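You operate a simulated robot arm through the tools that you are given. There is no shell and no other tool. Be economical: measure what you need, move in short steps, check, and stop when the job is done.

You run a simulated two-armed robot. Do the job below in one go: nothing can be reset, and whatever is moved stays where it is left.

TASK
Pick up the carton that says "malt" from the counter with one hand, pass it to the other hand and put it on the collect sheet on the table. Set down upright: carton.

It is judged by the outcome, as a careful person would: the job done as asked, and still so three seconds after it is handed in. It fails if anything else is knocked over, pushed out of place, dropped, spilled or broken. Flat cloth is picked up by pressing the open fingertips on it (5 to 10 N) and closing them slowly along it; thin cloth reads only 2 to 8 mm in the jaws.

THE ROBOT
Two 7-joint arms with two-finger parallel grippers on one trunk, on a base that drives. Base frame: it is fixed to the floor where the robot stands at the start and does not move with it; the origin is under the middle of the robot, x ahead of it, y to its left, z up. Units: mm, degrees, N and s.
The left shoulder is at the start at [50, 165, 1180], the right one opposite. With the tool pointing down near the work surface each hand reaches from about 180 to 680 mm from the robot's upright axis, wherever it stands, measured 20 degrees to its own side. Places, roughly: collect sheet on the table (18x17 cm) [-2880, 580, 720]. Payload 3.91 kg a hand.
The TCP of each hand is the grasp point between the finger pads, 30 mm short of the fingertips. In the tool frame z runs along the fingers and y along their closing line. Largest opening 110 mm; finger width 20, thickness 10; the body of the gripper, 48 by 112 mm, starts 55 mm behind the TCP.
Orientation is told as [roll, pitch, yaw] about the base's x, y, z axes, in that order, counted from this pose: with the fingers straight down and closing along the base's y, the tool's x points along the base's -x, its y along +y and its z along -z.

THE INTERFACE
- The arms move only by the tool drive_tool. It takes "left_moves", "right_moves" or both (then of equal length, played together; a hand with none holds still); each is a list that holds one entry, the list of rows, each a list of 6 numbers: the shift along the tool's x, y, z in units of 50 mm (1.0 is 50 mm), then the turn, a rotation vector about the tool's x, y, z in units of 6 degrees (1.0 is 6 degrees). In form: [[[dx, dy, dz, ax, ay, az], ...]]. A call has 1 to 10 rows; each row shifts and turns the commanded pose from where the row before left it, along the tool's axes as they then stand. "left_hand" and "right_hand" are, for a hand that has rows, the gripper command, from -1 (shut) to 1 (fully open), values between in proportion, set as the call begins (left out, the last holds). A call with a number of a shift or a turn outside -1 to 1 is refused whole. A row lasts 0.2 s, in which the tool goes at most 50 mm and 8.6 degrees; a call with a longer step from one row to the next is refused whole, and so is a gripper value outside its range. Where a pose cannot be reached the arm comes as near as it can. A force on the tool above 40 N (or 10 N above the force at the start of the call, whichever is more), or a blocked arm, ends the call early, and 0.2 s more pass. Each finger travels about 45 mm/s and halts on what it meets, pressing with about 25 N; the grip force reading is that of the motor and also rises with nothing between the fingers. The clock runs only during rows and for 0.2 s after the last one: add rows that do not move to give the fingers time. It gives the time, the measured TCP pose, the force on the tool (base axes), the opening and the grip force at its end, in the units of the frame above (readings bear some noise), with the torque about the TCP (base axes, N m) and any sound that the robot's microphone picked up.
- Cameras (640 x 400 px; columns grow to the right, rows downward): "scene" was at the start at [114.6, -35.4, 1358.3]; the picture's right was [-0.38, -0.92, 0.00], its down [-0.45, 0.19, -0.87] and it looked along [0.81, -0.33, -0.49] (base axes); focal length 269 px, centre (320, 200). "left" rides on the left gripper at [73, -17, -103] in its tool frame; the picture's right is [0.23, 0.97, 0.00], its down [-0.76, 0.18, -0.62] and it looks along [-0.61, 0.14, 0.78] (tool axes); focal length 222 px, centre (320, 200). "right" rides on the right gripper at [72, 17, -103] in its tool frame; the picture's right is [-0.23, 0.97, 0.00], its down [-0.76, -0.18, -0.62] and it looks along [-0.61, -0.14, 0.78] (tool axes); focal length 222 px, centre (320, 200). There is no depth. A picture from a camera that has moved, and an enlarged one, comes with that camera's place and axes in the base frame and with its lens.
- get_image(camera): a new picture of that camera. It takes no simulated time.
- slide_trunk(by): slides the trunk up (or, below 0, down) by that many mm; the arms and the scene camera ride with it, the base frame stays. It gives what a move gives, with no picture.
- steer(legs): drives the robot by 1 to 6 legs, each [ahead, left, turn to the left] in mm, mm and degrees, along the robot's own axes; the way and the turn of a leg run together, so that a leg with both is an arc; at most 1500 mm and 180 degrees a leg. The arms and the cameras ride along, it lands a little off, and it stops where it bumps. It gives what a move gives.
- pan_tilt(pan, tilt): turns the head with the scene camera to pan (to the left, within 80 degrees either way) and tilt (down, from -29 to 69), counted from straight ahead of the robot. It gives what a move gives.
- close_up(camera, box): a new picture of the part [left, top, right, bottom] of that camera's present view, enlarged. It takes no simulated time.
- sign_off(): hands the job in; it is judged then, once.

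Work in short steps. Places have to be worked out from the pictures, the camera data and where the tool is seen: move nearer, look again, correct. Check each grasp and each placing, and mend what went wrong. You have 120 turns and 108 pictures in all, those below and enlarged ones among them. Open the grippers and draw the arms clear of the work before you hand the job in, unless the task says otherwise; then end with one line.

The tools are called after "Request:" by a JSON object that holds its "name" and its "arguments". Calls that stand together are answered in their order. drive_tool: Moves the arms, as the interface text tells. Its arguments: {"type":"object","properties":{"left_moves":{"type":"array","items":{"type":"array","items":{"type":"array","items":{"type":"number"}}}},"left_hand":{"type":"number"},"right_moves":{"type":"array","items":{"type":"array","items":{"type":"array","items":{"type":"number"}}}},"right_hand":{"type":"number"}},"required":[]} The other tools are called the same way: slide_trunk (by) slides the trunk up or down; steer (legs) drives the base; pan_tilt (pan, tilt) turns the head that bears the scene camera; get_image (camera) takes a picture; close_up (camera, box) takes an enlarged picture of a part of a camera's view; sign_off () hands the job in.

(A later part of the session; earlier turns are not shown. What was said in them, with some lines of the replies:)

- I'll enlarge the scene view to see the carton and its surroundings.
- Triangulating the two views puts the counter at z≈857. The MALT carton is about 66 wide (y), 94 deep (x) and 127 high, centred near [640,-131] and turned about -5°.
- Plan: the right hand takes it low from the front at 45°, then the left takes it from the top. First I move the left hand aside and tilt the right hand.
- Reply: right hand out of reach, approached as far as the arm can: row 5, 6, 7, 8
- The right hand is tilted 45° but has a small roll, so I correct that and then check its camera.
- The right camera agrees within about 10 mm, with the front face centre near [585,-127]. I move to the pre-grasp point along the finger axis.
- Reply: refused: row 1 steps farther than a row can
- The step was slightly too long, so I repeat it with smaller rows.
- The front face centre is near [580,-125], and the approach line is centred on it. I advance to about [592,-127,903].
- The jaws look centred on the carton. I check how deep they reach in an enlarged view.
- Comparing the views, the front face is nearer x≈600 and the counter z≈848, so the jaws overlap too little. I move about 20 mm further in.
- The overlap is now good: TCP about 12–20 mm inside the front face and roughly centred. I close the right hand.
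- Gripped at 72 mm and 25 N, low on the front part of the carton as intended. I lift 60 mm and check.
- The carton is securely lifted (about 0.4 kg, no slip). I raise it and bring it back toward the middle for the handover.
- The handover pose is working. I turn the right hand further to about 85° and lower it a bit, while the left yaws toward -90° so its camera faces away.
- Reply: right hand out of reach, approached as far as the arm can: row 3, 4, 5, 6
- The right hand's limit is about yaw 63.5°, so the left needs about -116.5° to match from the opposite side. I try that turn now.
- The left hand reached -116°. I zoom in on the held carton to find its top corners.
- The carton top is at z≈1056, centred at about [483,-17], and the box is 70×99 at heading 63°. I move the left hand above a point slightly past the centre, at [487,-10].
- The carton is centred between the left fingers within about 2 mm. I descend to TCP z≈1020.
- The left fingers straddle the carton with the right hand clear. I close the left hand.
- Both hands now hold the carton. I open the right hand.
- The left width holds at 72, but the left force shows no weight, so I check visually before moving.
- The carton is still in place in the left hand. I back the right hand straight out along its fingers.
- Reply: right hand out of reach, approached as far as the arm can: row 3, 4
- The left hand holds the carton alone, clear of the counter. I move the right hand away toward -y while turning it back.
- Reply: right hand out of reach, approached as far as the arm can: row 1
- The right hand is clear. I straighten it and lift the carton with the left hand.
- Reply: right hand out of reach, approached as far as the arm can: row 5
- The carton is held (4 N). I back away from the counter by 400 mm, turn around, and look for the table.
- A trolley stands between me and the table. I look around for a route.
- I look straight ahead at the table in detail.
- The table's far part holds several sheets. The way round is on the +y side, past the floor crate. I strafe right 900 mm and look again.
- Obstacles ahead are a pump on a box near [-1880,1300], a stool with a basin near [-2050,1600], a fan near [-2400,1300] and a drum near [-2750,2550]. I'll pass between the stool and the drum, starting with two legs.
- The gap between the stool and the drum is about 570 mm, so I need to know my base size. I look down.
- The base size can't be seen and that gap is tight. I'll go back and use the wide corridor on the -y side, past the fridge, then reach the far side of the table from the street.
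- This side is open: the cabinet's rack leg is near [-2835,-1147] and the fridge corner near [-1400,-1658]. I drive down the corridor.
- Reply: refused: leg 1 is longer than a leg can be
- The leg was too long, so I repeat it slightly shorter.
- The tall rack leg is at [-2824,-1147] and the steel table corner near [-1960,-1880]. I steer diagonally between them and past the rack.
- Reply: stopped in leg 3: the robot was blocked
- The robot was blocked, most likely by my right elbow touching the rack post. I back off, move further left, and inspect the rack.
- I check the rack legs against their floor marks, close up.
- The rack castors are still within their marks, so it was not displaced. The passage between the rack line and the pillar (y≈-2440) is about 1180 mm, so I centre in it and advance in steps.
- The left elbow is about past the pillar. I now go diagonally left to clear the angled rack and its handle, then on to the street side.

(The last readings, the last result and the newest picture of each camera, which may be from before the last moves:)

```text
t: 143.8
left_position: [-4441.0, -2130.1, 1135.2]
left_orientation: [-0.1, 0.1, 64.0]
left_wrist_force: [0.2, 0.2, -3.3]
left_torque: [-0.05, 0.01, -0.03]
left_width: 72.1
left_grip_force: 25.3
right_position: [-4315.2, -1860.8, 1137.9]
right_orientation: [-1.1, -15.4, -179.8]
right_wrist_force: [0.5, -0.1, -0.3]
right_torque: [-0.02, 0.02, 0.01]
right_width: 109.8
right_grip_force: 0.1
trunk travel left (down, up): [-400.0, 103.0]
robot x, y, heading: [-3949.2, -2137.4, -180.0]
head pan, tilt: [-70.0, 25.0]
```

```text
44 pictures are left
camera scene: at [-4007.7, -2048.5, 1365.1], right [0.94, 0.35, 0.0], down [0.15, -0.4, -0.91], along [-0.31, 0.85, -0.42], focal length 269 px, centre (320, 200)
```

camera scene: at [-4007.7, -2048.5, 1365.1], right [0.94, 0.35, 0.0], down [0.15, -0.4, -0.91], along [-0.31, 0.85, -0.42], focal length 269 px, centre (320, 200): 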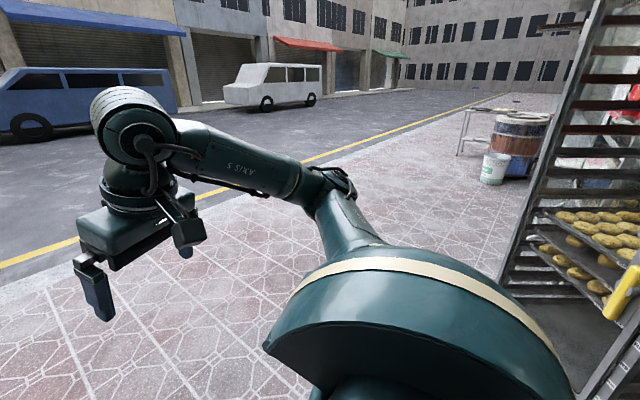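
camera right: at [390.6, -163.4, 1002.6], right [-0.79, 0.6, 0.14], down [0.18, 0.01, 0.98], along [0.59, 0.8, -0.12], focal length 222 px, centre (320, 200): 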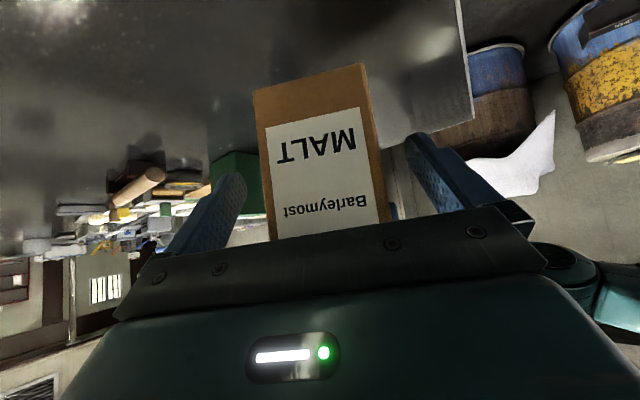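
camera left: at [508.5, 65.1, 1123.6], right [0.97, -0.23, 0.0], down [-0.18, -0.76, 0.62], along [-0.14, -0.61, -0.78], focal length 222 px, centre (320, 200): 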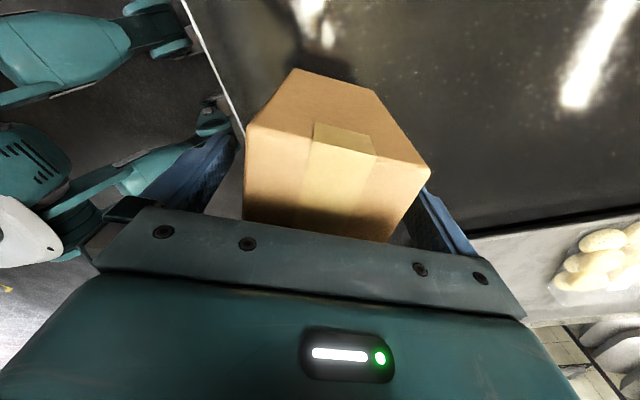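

The sidewalk is clear. I strafe toward +y along the street side, then turn around to face the table.

Request:
{"name": "steer", "arguments": {"legs": [[70, -1250, 0], [0, -1250, 0], [0, 0, 90], [0, 0, 90]]}}

Request:
{"name": "pan_tilt", "arguments": {"pan": 0, "tilt": 30}}

Request:
{"name": "get_image", "arguments": {"camera": "scene"}}

```text
t: 173.7
left_position: [-3511.1, 383.8, 1134.8]
left_orientation: [-0.2, 0.1, -117.7]
left_wrist_force: [0.5, -0.6, -4.5]
left_torque: [0.04, -0.06, -0.02]
left_width: 72.1
left_grip_force: 25.8
right_position: [-3644.8, 116.7, 1137.3]
right_orientation: [-1.1, -15.5, -1.6]
right_wrist_force: [0.2, -0.1, -0.4]
right_torque: [0.02, 0.02, -0.01]
right_width: 109.8
right_grip_force: 0.2
trunk travel left (down, up): [-400.0, 103.0]
robot x, y, heading: [-4007.8, 404.5, -1.5]
head pan, tilt: [-70.0, 25.0]
```

```text
t: 175.1
left_position: [-3510.6, 383.6, 1135.9]
left_orientation: [-0.1, 0.1, -117.7]
left_wrist_force: [0.3, -0.4, -3.8]
left_torque: [0.0, -0.03, -0.01]
left_width: 71.9
left_grip_force: 25.2
right_position: [-3643.4, 116.8, 1136.7]
right_orientation: [-1.0, -15.4, -1.5]
right_wrist_force: [-0.1, 0.7, 0.9]
right_torque: [-0.04, 0.05, 0.01]
right_width: 110.0
right_grip_force: 0.1
trunk travel left (down, up): [-400.0, 103.0]
robot x, y, heading: [-4006.5, 399.6, -1.8]
head pan, tilt: [0.0, 30.0]
```

```text
43 pictures are left
camera scene: at [-3882.0, 397.5, 1357.1], right [-0.03, -1.0, 0.0], down [-0.5, 0.01, -0.87], along [0.87, -0.02, -0.5], focal length 269 px, centre (320, 200)
```

scene: 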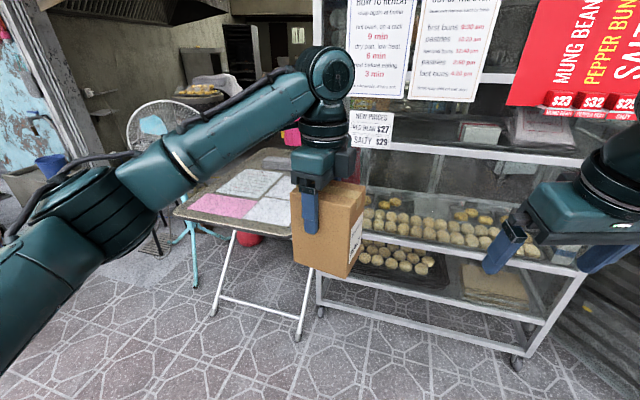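

I can see the table with four sheets, so I zoom in to read them.

Request:
{"name": "close_up", "arguments": {"camera": "scene", "box": [170, 140, 310, 240]}}

```text
4.00 times, centred on (240, 190) of scene
camera zoom: at [-3882.0, 397.5, 1357.1], right [-0.03, -1.0, 0.0], down [-0.5, 0.01, -0.87], along [0.87, -0.02, -0.5], focal length 1077 px, centre (640, 240)
```

zoom: 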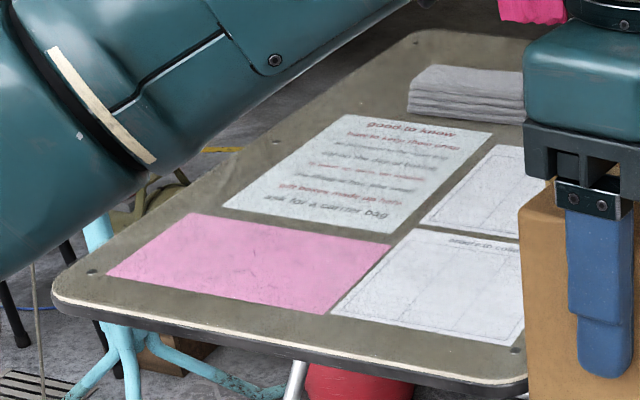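

The expected sheet location falls on the nearer form sheet. I move closer and to the left for a better look.

Request:
{"name": "steer", "arguments": {"legs": [[400, 229, 0]]}}

Request:
{"name": "pan_tilt", "arguments": {"pan": 0, "tilt": 40}}

Request:
{"name": "get_image", "arguments": {"camera": "scene"}}

Request:
{"name": "get_image", "arguments": {"camera": "right"}}

```text
t: 177.9
left_position: [-3107.1, 601.6, 1135.7]
left_orientation: [-0.2, 0.1, -117.8]
left_wrist_force: [-0.6, 0.1, -3.0]
left_torque: [0.0, 0.01, -0.01]
left_width: 71.7
left_grip_force: 24.5
right_position: [-3241.9, 335.1, 1137.6]
right_orientation: [-1.0, -15.5, -1.7]
right_wrist_force: [-0.1, -0.2, -0.4]
right_torque: [0.0, 0.01, 0.02]
right_width: 109.8
right_grip_force: 0.1
trunk travel left (down, up): [-400.0, 103.0]
robot x, y, heading: [-3602.2, 621.0, -1.6]
head pan, tilt: [0.0, 30.0]
```

```text
t: 178.6
left_position: [-3107.8, 601.5, 1135.1]
left_orientation: [-0.3, 0.1, -117.9]
left_wrist_force: [0.3, -0.5, -4.5]
left_torque: [0.08, -0.03, 0.0]
left_width: 72.0
left_grip_force: 24.7
right_position: [-3241.6, 335.5, 1137.1]
right_orientation: [-1.0, -15.5, -1.8]
right_wrist_force: [-0.4, -0.1, -0.6]
right_torque: [-0.01, 0.01, -0.03]
right_width: 110.0
right_grip_force: 0.0
trunk travel left (down, up): [-400.0, 103.0]
robot x, y, heading: [-3602.3, 621.2, -1.5]
head pan, tilt: [0.0, 40.0]
```

```text
41 pictures are left
camera scene: at [-3484.2, 616.7, 1341.8], right [-0.03, -1.0, 0.0], down [-0.64, 0.02, -0.77], along [0.77, -0.02, -0.64], focal length 269 px, centre (320, 200)
```

scene: 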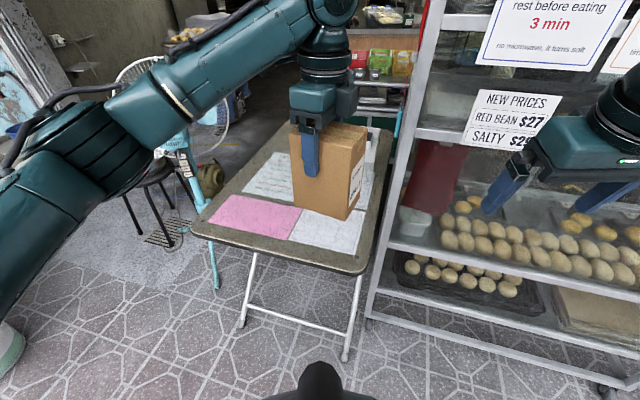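

```text
40 pictures are left
camera right: at [-3339.6, 356.5, 1216.3], right [0.25, 0.97, 0.04], down [0.56, -0.18, 0.81], along [0.79, -0.18, -0.59], focal length 222 px, centre (320, 200)
```

right: 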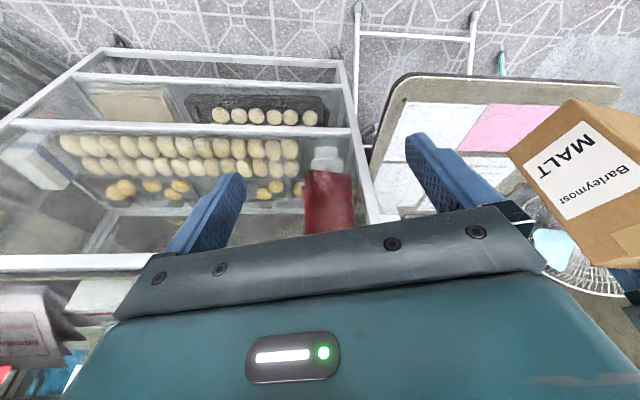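

The carton hides the sheets, so I move it to the left to look at them.

Request:
{"name": "drive_tool", "arguments": {"left_moves": [[[0.66, -0.35, 0, 0, 0, 0], [0.66, -0.35, 0, 0, 0, 0], [0.66, -0.35, 0, 0, 0, 0], [0.66, -0.35, 0, 0, 0, 0], [0, 0, 0, 0, 0, 0]]]}}

Request:
{"name": "close_up", "arguments": {"camera": "scene", "box": [190, 110, 410, 280]}}

```text
t: 179.8
left_position: [-3107.9, 749.9, 1137.1]
left_orientation: [-0.2, 0.1, -117.8]
left_wrist_force: [-0.1, 0.2, -3.9]
left_torque: [0.05, -0.03, 0.0]
left_width: 72.0
left_grip_force: 25.0
right_position: [-3241.4, 334.6, 1136.2]
right_orientation: [-0.9, -15.6, -1.8]
right_wrist_force: [-0.1, 0.0, 0.8]
right_torque: [-0.01, 0.0, -0.01]
right_width: 109.9
right_grip_force: 0.0
trunk travel left (down, up): [-400.0, 103.0]
robot x, y, heading: [-3599.3, 622.9, -1.6]
head pan, tilt: [0.0, 40.0]
```

```text
2.35 times, centred on (300, 195) of scene
camera zoom: at [-3484.1, 616.4, 1341.7], right [-0.03, -1.0, 0.0], down [-0.64, 0.02, -0.77], along [0.77, -0.02, -0.64], focal length 633 px, centre (367, 212)
```

zoom: 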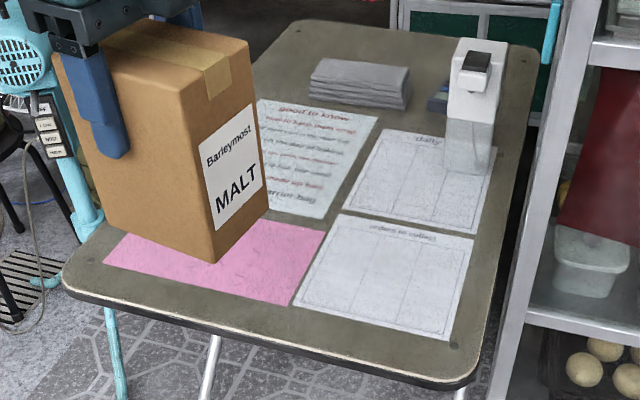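

The "orders to collect" sheet is centred near [-2873,573], with its axes at about -19°/71°. I drive up 180 mm, then align the carton over it.

Request:
{"name": "steer", "arguments": {"legs": [[180, 0, 0]]}}

Request:
{"name": "slide_trunk", "arguments": {"by": -100}}

Request:
{"name": "get_image", "arguments": {"camera": "scene"}}

```text
t: 181.3
left_position: [-2926.0, 743.5, 1137.5]
left_orientation: [-0.2, 0.2, -118.0]
left_wrist_force: [0.4, -0.1, -4.0]
left_torque: [0.03, -0.04, 0.01]
left_width: 71.6
left_grip_force: 25.3
right_position: [-3061.3, 328.0, 1136.9]
right_orientation: [-1.0, -15.5, -1.9]
right_wrist_force: [0.2, -0.2, 0.3]
right_torque: [0.02, 0.03, 0.01]
right_width: 110.2
right_grip_force: 0.1
trunk travel left (down, up): [-400.0, 103.0]
robot x, y, heading: [-3421.6, 616.8, -2.0]
head pan, tilt: [0.0, 40.0]
```

```text
t: 182.6
left_position: [-2926.3, 743.8, 1037.8]
left_orientation: [-0.1, 0.0, -118.0]
left_wrist_force: [0.5, -0.2, -4.7]
left_torque: [0.01, -0.03, -0.02]
left_width: 72.1
left_grip_force: 24.9
right_position: [-3061.6, 328.3, 1038.3]
right_orientation: [-1.0, -15.5, -1.9]
right_wrist_force: [0.2, 0.6, -0.1]
right_torque: [0.0, -0.02, 0.0]
right_width: 109.8
right_grip_force: 0.1
trunk travel left (down, up): [-300.0, 203.0]
robot x, y, heading: [-3424.9, 611.9, -1.7]
head pan, tilt: [0.0, 40.0]
```

```text
38 pictures are left
camera scene: at [-3303.9, 611.2, 1241.8], right [-0.03, -1.0, 0.0], down [-0.64, 0.02, -0.77], along [0.77, -0.02, -0.64], focal length 269 px, centre (320, 200)
```

scene: 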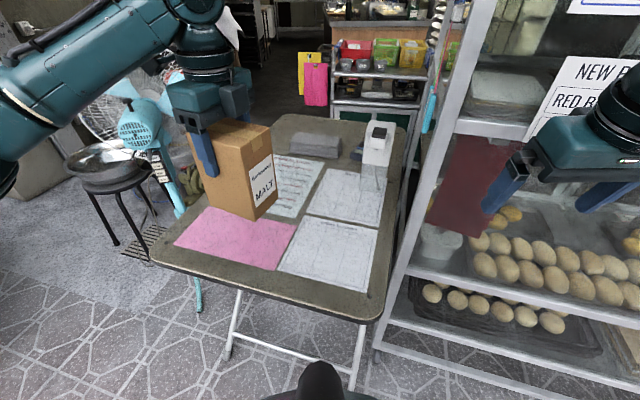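

I move the carton above the sheet centre and align its yaw with the sheet.

Request:
{"name": "drive_tool", "arguments": {"left_moves": [[[-0.6, 0.61, 0, 0, 0, 0], [-0.6, 0.61, 0, 0, 0, 0], [-0.6, 0.61, 0, 0, 0, 0], [-0.6, 0.61, 0, 0, 0, 0], [0, 0, 0, 0, 0, -0.75], [0, 0, 0, 0, 0, -0.75], [0, 0, 0.8, 0, 0, 0], [0, 0, 0.8, 0, 0, 0], [0, 0, 0, 0, 0, 0]]]}}

Request:
{"name": "get_image", "arguments": {"camera": "scene"}}

Request:
{"name": "get_image", "arguments": {"camera": "left"}}

Request:
{"name": "get_image", "arguments": {"camera": "right"}}

```text
t: 184.6
left_position: [-2874.9, 580.1, 957.6]
left_orientation: [-0.1, 0.1, -109.0]
left_wrist_force: [0.3, 0.3, -4.0]
left_torque: [0.04, 0.02, 0.0]
left_width: 71.8
left_grip_force: 24.8
right_position: [-3063.1, 329.2, 1038.6]
right_orientation: [-0.9, -15.4, -1.9]
right_wrist_force: [0.1, -0.1, 1.1]
right_torque: [-0.01, 0.01, -0.03]
right_width: 110.3
right_grip_force: 0.1
trunk travel left (down, up): [-300.0, 203.0]
robot x, y, heading: [-3422.8, 616.8, -1.7]
head pan, tilt: [0.0, 40.0]
```

```text
37 pictures are left
camera scene: at [-3303.8, 611.0, 1241.8], right [-0.03, -1.0, 0.0], down [-0.64, 0.02, -0.77], along [0.77, -0.02, -0.64], focal length 269 px, centre (320, 200)
```

scene: 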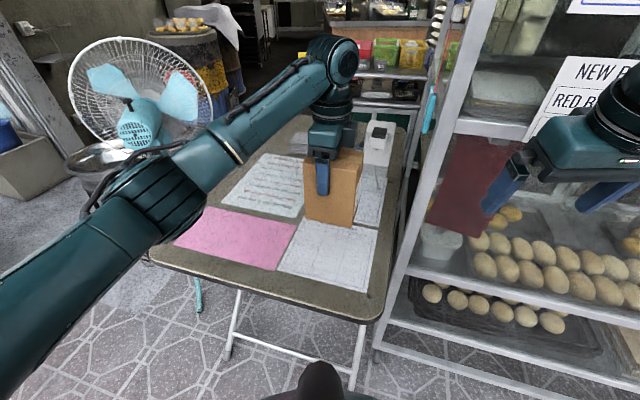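

```text
36 pictures are left
camera left: at [-2867.3, 654.0, 1059.7], right [0.99, -0.1, 0.0], down [-0.08, -0.78, 0.62], along [-0.06, -0.62, -0.78], focal length 222 px, centre (320, 200)
```

left: 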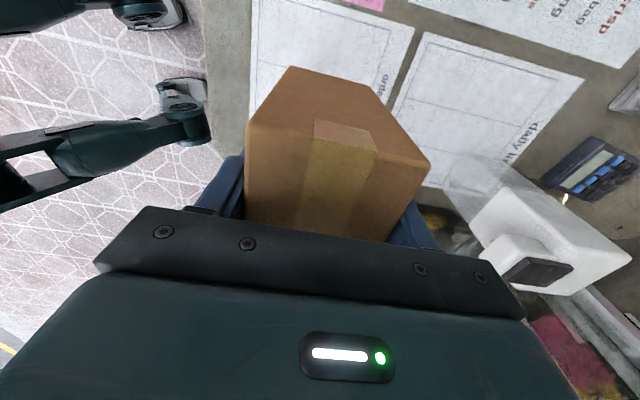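

```text
35 pictures are left
camera right: at [-3159.9, 350.5, 1116.4], right [0.26, 0.97, 0.04], down [0.56, -0.19, 0.81], along [0.79, -0.18, -0.59], focal length 222 px, centre (320, 200)
```

right: 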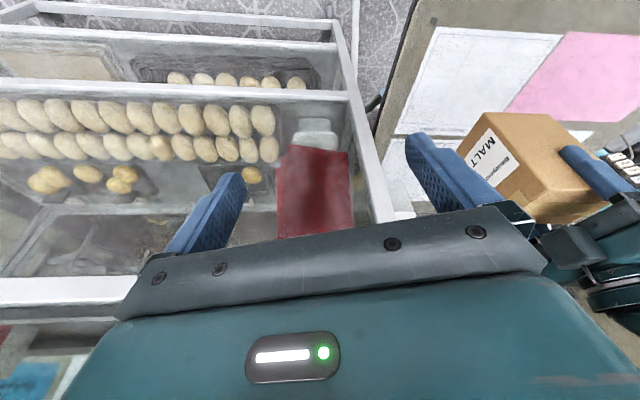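

The carton is above the sheet with the dispenser well clear. I lower it to just above the table and look.

Request:
{"name": "drive_tool", "arguments": {"left_moves": [[[0, 0, 0.5, 0, 0, 0], [0, 0, 0.5, 0, 0, 0], [0, 0, 0.5, 0, 0, 0], [0, 0, 0.4, 0, 0, 0], [0, 0, 0.1, 0, 0, 0], [0, 0, 0, 0, 0, 0]]]}}

Request:
{"name": "get_image", "arguments": {"camera": "scene"}}

Request:
{"name": "close_up", "arguments": {"camera": "right", "box": [380, 0, 640, 200]}}

```text
t: 186.0
left_position: [-2875.9, 580.3, 856.4]
left_orientation: [-0.2, 0.2, -109.1]
left_wrist_force: [0.1, -0.3, -4.7]
left_torque: [0.03, -0.04, 0.01]
left_width: 71.8
left_grip_force: 25.0
right_position: [-3063.0, 328.8, 1036.8]
right_orientation: [-1.1, -15.5, -1.9]
right_wrist_force: [-0.2, 0.2, 0.3]
right_torque: [-0.01, -0.02, -0.01]
right_width: 109.9
right_grip_force: 0.0
trunk travel left (down, up): [-300.0, 203.0]
robot x, y, heading: [-3419.3, 613.0, -1.5]
head pan, tilt: [0.0, 40.0]
```

```text
34 pictures are left
camera scene: at [-3303.8, 611.1, 1241.8], right [-0.03, -1.0, 0.0], down [-0.64, 0.02, -0.77], along [0.77, -0.02, -0.64], focal length 269 px, centre (320, 200)
```

scene: 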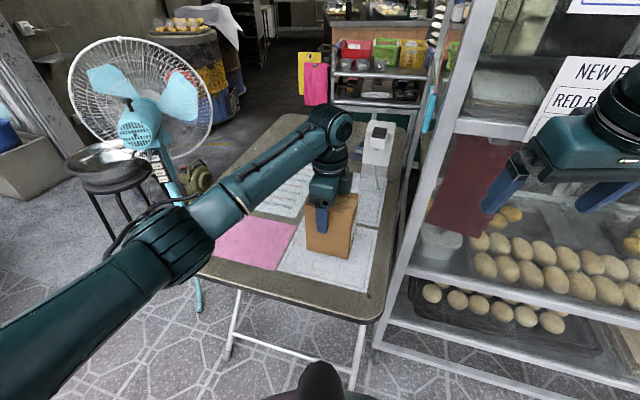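

```text
2.00 times, centred on (510, 100) of right
camera zoom: at [-3159.9, 350.5, 1116.3], right [0.26, 0.97, 0.04], down [0.56, -0.19, 0.81], along [0.79, -0.18, -0.59], focal length 444 px, centre (-60, 400)
```

zoom: 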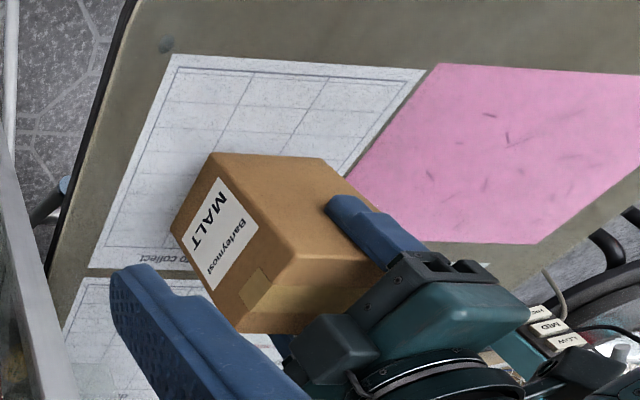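

The carton is about 40 mm above the table and centred over the sheet. I lower it gently, watching the force.

Request:
{"name": "drive_tool", "arguments": {"left_moves": [[[0, 0, 0.1, 0, 0, 0], [0, 0, 0.1, 0, 0, 0], [0, 0, 0.1, 0, 0, 0], [0, 0, 0.1, 0, 0, 0], [0, 0, 0.06, 0, 0, 0], [0, 0, 0, 0, 0, 0]]]}}

Request:
{"name": "close_up", "arguments": {"camera": "right", "box": [380, 0, 640, 200]}}

Request:
{"name": "close_up", "arguments": {"camera": "scene", "box": [240, 170, 400, 310]}}

```text
t: 187.4
left_position: [-2876.2, 580.0, 837.7]
left_orientation: [0.3, 0.1, -109.0]
left_wrist_force: [-0.5, 1.9, 28.9]
left_torque: [0.3, 1.12, -0.04]
left_width: 71.8
left_grip_force: 25.3
right_position: [-3063.8, 330.0, 1039.4]
right_orientation: [-1.0, -15.7, -2.0]
right_wrist_force: [-0.1, 0.1, 0.1]
right_torque: [-0.01, 0.01, -0.03]
right_width: 110.1
right_grip_force: 0.1
trunk travel left (down, up): [-300.0, 203.0]
robot x, y, heading: [-3419.2, 615.4, -1.7]
head pan, tilt: [0.0, 40.0]
```

```text
2.00 times, centred on (510, 100) of right
camera zoom: at [-3162.1, 350.7, 1117.4], right [0.26, 0.97, 0.04], down [0.56, -0.19, 0.81], along [0.79, -0.18, -0.59], focal length 444 px, centre (-60, 400)
```

zoom: 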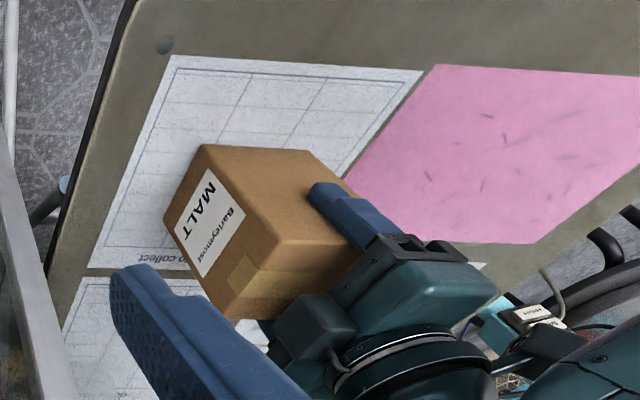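

```text
2.86 times, centred on (320, 240) of scene
camera zoom: at [-3306.4, 611.4, 1242.3], right [-0.03, -1.0, 0.0], down [-0.64, 0.02, -0.77], along [0.77, -0.02, -0.64], focal length 769 px, centre (320, 86)
```

zoom: 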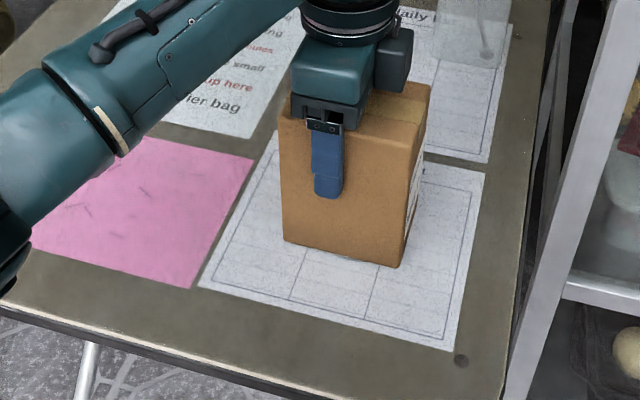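

The carton has touched down (28.9 N), well inside the sheet with about 50–60 mm margin front and back. I relieve the press slightly and open the left hand.

Request:
{"name": "drive_tool", "arguments": {"left_moves": [[[0, 0, -0.06, 0, 0, 0], [0, 0, 0, 0, 0, 0]]]}}

Request:
{"name": "drive_tool", "arguments": {"left_moves": [[[0, 0, 0, 0, 0, 0], [0, 0, 0, 0, 0, 0], [0, 0, 0, 0, 0, 0], [0, 0, 0, 0, 0, 0]]], "left_hand": 1}}

Request:
{"name": "close_up", "arguments": {"camera": "scene", "box": [240, 130, 400, 310]}}

Request:
{"name": "get_image", "arguments": {"camera": "left"}}

```text
t: 188.0
left_position: [-2876.5, 579.9, 838.9]
left_orientation: [0.1, 0.0, -109.0]
left_wrist_force: [-1.4, -1.4, 11.5]
left_torque: [-0.31, -0.43, -0.11]
left_width: 71.8
left_grip_force: 25.1
right_position: [-3061.7, 327.7, 1038.1]
right_orientation: [-1.0, -15.5, -1.8]
right_wrist_force: [-0.4, 1.0, 0.2]
right_torque: [-0.01, -0.01, 0.01]
right_width: 109.7
right_grip_force: 0.2
trunk travel left (down, up): [-300.0, 203.0]
robot x, y, heading: [-3419.4, 616.9, -1.8]
head pan, tilt: [0.0, 40.0]
```

```text
t: 189.0
left_position: [-2875.1, 580.6, 836.4]
left_orientation: [-0.1, 0.1, -108.9]
left_wrist_force: [-0.4, -0.2, 0.9]
left_torque: [-0.01, 0.0, -0.03]
left_width: 110.0
left_grip_force: 0.0
right_position: [-3062.0, 329.1, 1037.8]
right_orientation: [-0.9, -15.5, -1.9]
right_wrist_force: [-0.1, 0.4, -0.2]
right_torque: [-0.01, 0.02, 0.01]
right_width: 109.9
right_grip_force: 0.1
trunk travel left (down, up): [-300.0, 203.0]
robot x, y, heading: [-3421.7, 615.8, -1.8]
head pan, tilt: [0.0, 40.0]
```

```text
2.22 times, centred on (320, 220) of scene
camera zoom: at [-3304.1, 611.1, 1241.8], right [-0.03, -1.0, 0.0], down [-0.64, 0.02, -0.77], along [0.77, -0.02, -0.64], focal length 598 px, centre (320, 156)
```

zoom: 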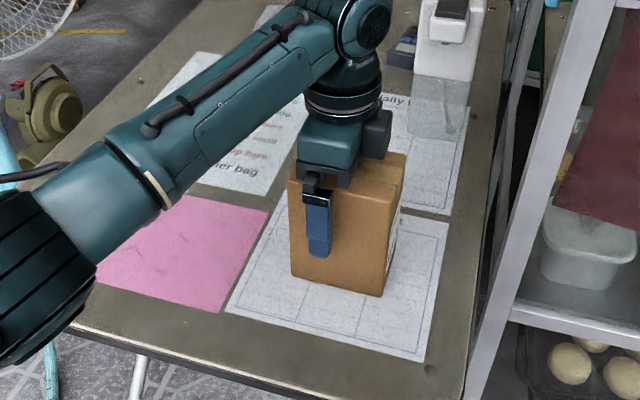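

```text
29 pictures are left
camera left: at [-2867.5, 654.1, 940.3], right [0.99, -0.1, 0.0], down [-0.08, -0.78, 0.62], along [-0.06, -0.62, -0.78], focal length 222 px, centre (320, 200)
```

left: 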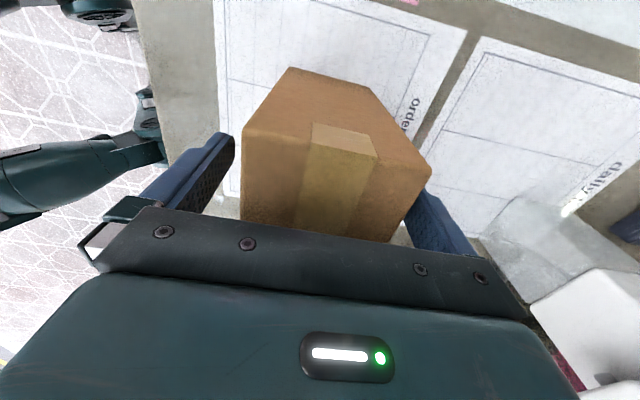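

The carton stands free between the open fingers. I raise the left hand straight up and check.

Request:
{"name": "drive_tool", "arguments": {"left_moves": [[[0, 0, -0.3, 0, 0, 0], [0, 0, -0.5, 0, 0, 0], [0, 0, -0.6, 0, 0, 0], [0, 0, -0.8, 0, 0, 0], [0, 0, -0.8, 0, 0, 0], [0, 0, -0.8, 0, 0, 0], [0, 0, 0, 0, 0, 0]]]}}

Request:
{"name": "drive_tool", "arguments": {"left_moves": [[[0.7, -0.4, 0, 0, 0, 0], [0.7, -0.4, 0, 0, 0, 0], [0.7, -0.4, 0, 0, 0, 0], [0.7, -0.4, 0, 0, 0, 0], [0, 0, 0, 0, 0, 0]]]}}

Request:
{"name": "get_image", "arguments": {"camera": "scene"}}

Request:
{"name": "close_up", "arguments": {"camera": "scene", "box": [240, 150, 400, 310]}}

```text
t: 190.6
left_position: [-2872.6, 580.9, 1029.4]
left_orientation: [-0.1, 0.0, -109.0]
left_wrist_force: [0.1, 0.4, 0.1]
left_torque: [-0.01, -0.01, -0.01]
left_width: 110.1
left_grip_force: 0.0
right_position: [-3062.4, 329.4, 1036.8]
right_orientation: [-1.0, -15.5, -1.9]
right_wrist_force: [-0.2, 0.7, 0.4]
right_torque: [-0.01, 0.02, 0.01]
right_width: 109.8
right_grip_force: 0.1
trunk travel left (down, up): [-300.0, 203.0]
robot x, y, heading: [-3417.6, 615.8, -1.8]
head pan, tilt: [0.0, 40.0]
```

```text
t: 191.8
left_position: [-2906.7, 739.0, 1029.0]
left_orientation: [-0.1, 0.0, -109.0]
left_wrist_force: [0.4, -0.4, -0.6]
left_torque: [0.0, -0.03, 0.03]
left_width: 110.1
left_grip_force: 0.0
right_position: [-3063.4, 328.1, 1037.8]
right_orientation: [-1.0, -15.6, -1.8]
right_wrist_force: [0.6, -0.7, 0.7]
right_torque: [-0.02, -0.02, 0.02]
right_width: 110.0
right_grip_force: 0.0
trunk travel left (down, up): [-300.0, 203.0]
robot x, y, heading: [-3420.5, 615.3, -1.7]
head pan, tilt: [0.0, 40.0]
```

```text
28 pictures are left
camera scene: at [-3304.1, 610.9, 1241.8], right [-0.03, -1.0, 0.0], down [-0.64, 0.02, -0.77], along [0.77, -0.02, -0.64], focal length 269 px, centre (320, 200)
```

scene: 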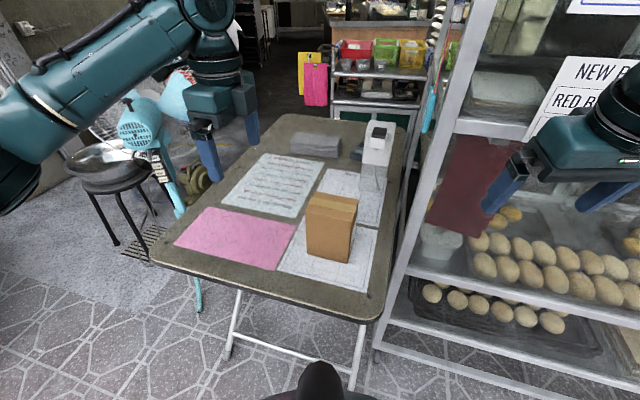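

```text
2.50 times, centred on (320, 230) of scene
camera zoom: at [-3304.1, 610.9, 1241.8], right [-0.03, -1.0, 0.0], down [-0.64, 0.02, -0.77], along [0.77, -0.02, -0.64], focal length 673 px, centre (320, 125)
```

zoom: 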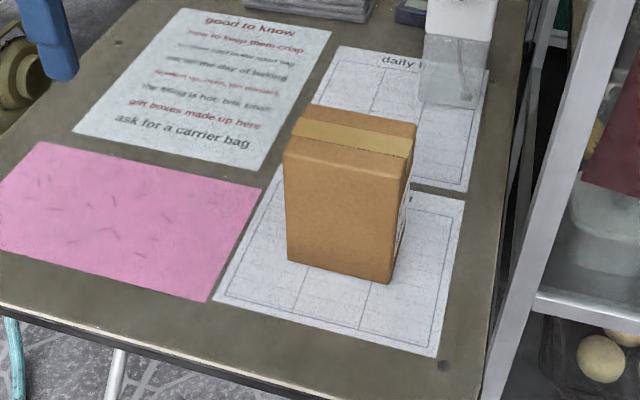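

The carton stands upright, fully on the "orders to collect" sheet, and both hands are open. I back away a little to draw the arms clear.

Request:
{"name": "steer", "arguments": {"legs": [[-300, 0, 0]]}}

Request:
{"name": "get_image", "arguments": {"camera": "scene"}}

```text
t: 193.9
left_position: [-3206.6, 748.0, 1028.4]
left_orientation: [-0.1, 0.1, -109.0]
left_wrist_force: [0.6, -0.1, 0.7]
left_torque: [-0.03, -0.04, -0.01]
left_width: 110.1
left_grip_force: 0.0
right_position: [-3362.6, 338.0, 1037.7]
right_orientation: [-1.1, -15.6, -1.9]
right_wrist_force: [0.3, 0.2, -0.6]
right_torque: [0.02, -0.02, 0.0]
right_width: 110.0
right_grip_force: 0.1
trunk travel left (down, up): [-300.0, 203.0]
robot x, y, heading: [-3717.5, 626.0, -1.5]
head pan, tilt: [0.0, 40.0]
```

```text
26 pictures are left
camera scene: at [-3604.3, 620.4, 1241.9], right [-0.03, -1.0, 0.0], down [-0.64, 0.02, -0.77], along [0.77, -0.02, -0.64], focal length 269 px, centre (320, 200)
```

scene: 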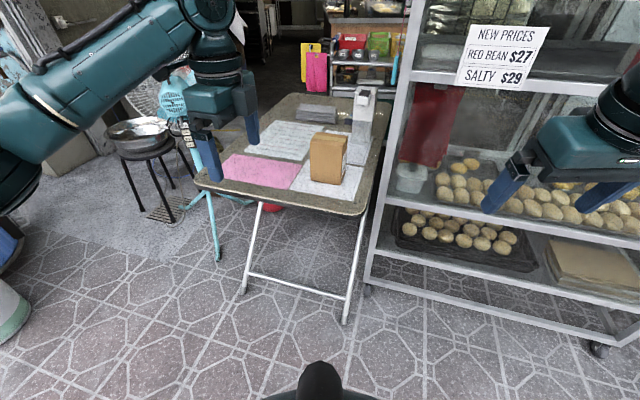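

Everything is stable, so I hand the job in.

Request:
{"name": "sign_off", "arguments": {}}

```text
The job is handed in.
```

The "malt" carton was picked up with the right hand, passed to the left, and now stands upright on the "orders to collect" sheet. On the way the robot was briefly blocked beside the tall tray rack, most likely my right elbow on its post; the rack's castors were still in their floor marks afterwards.
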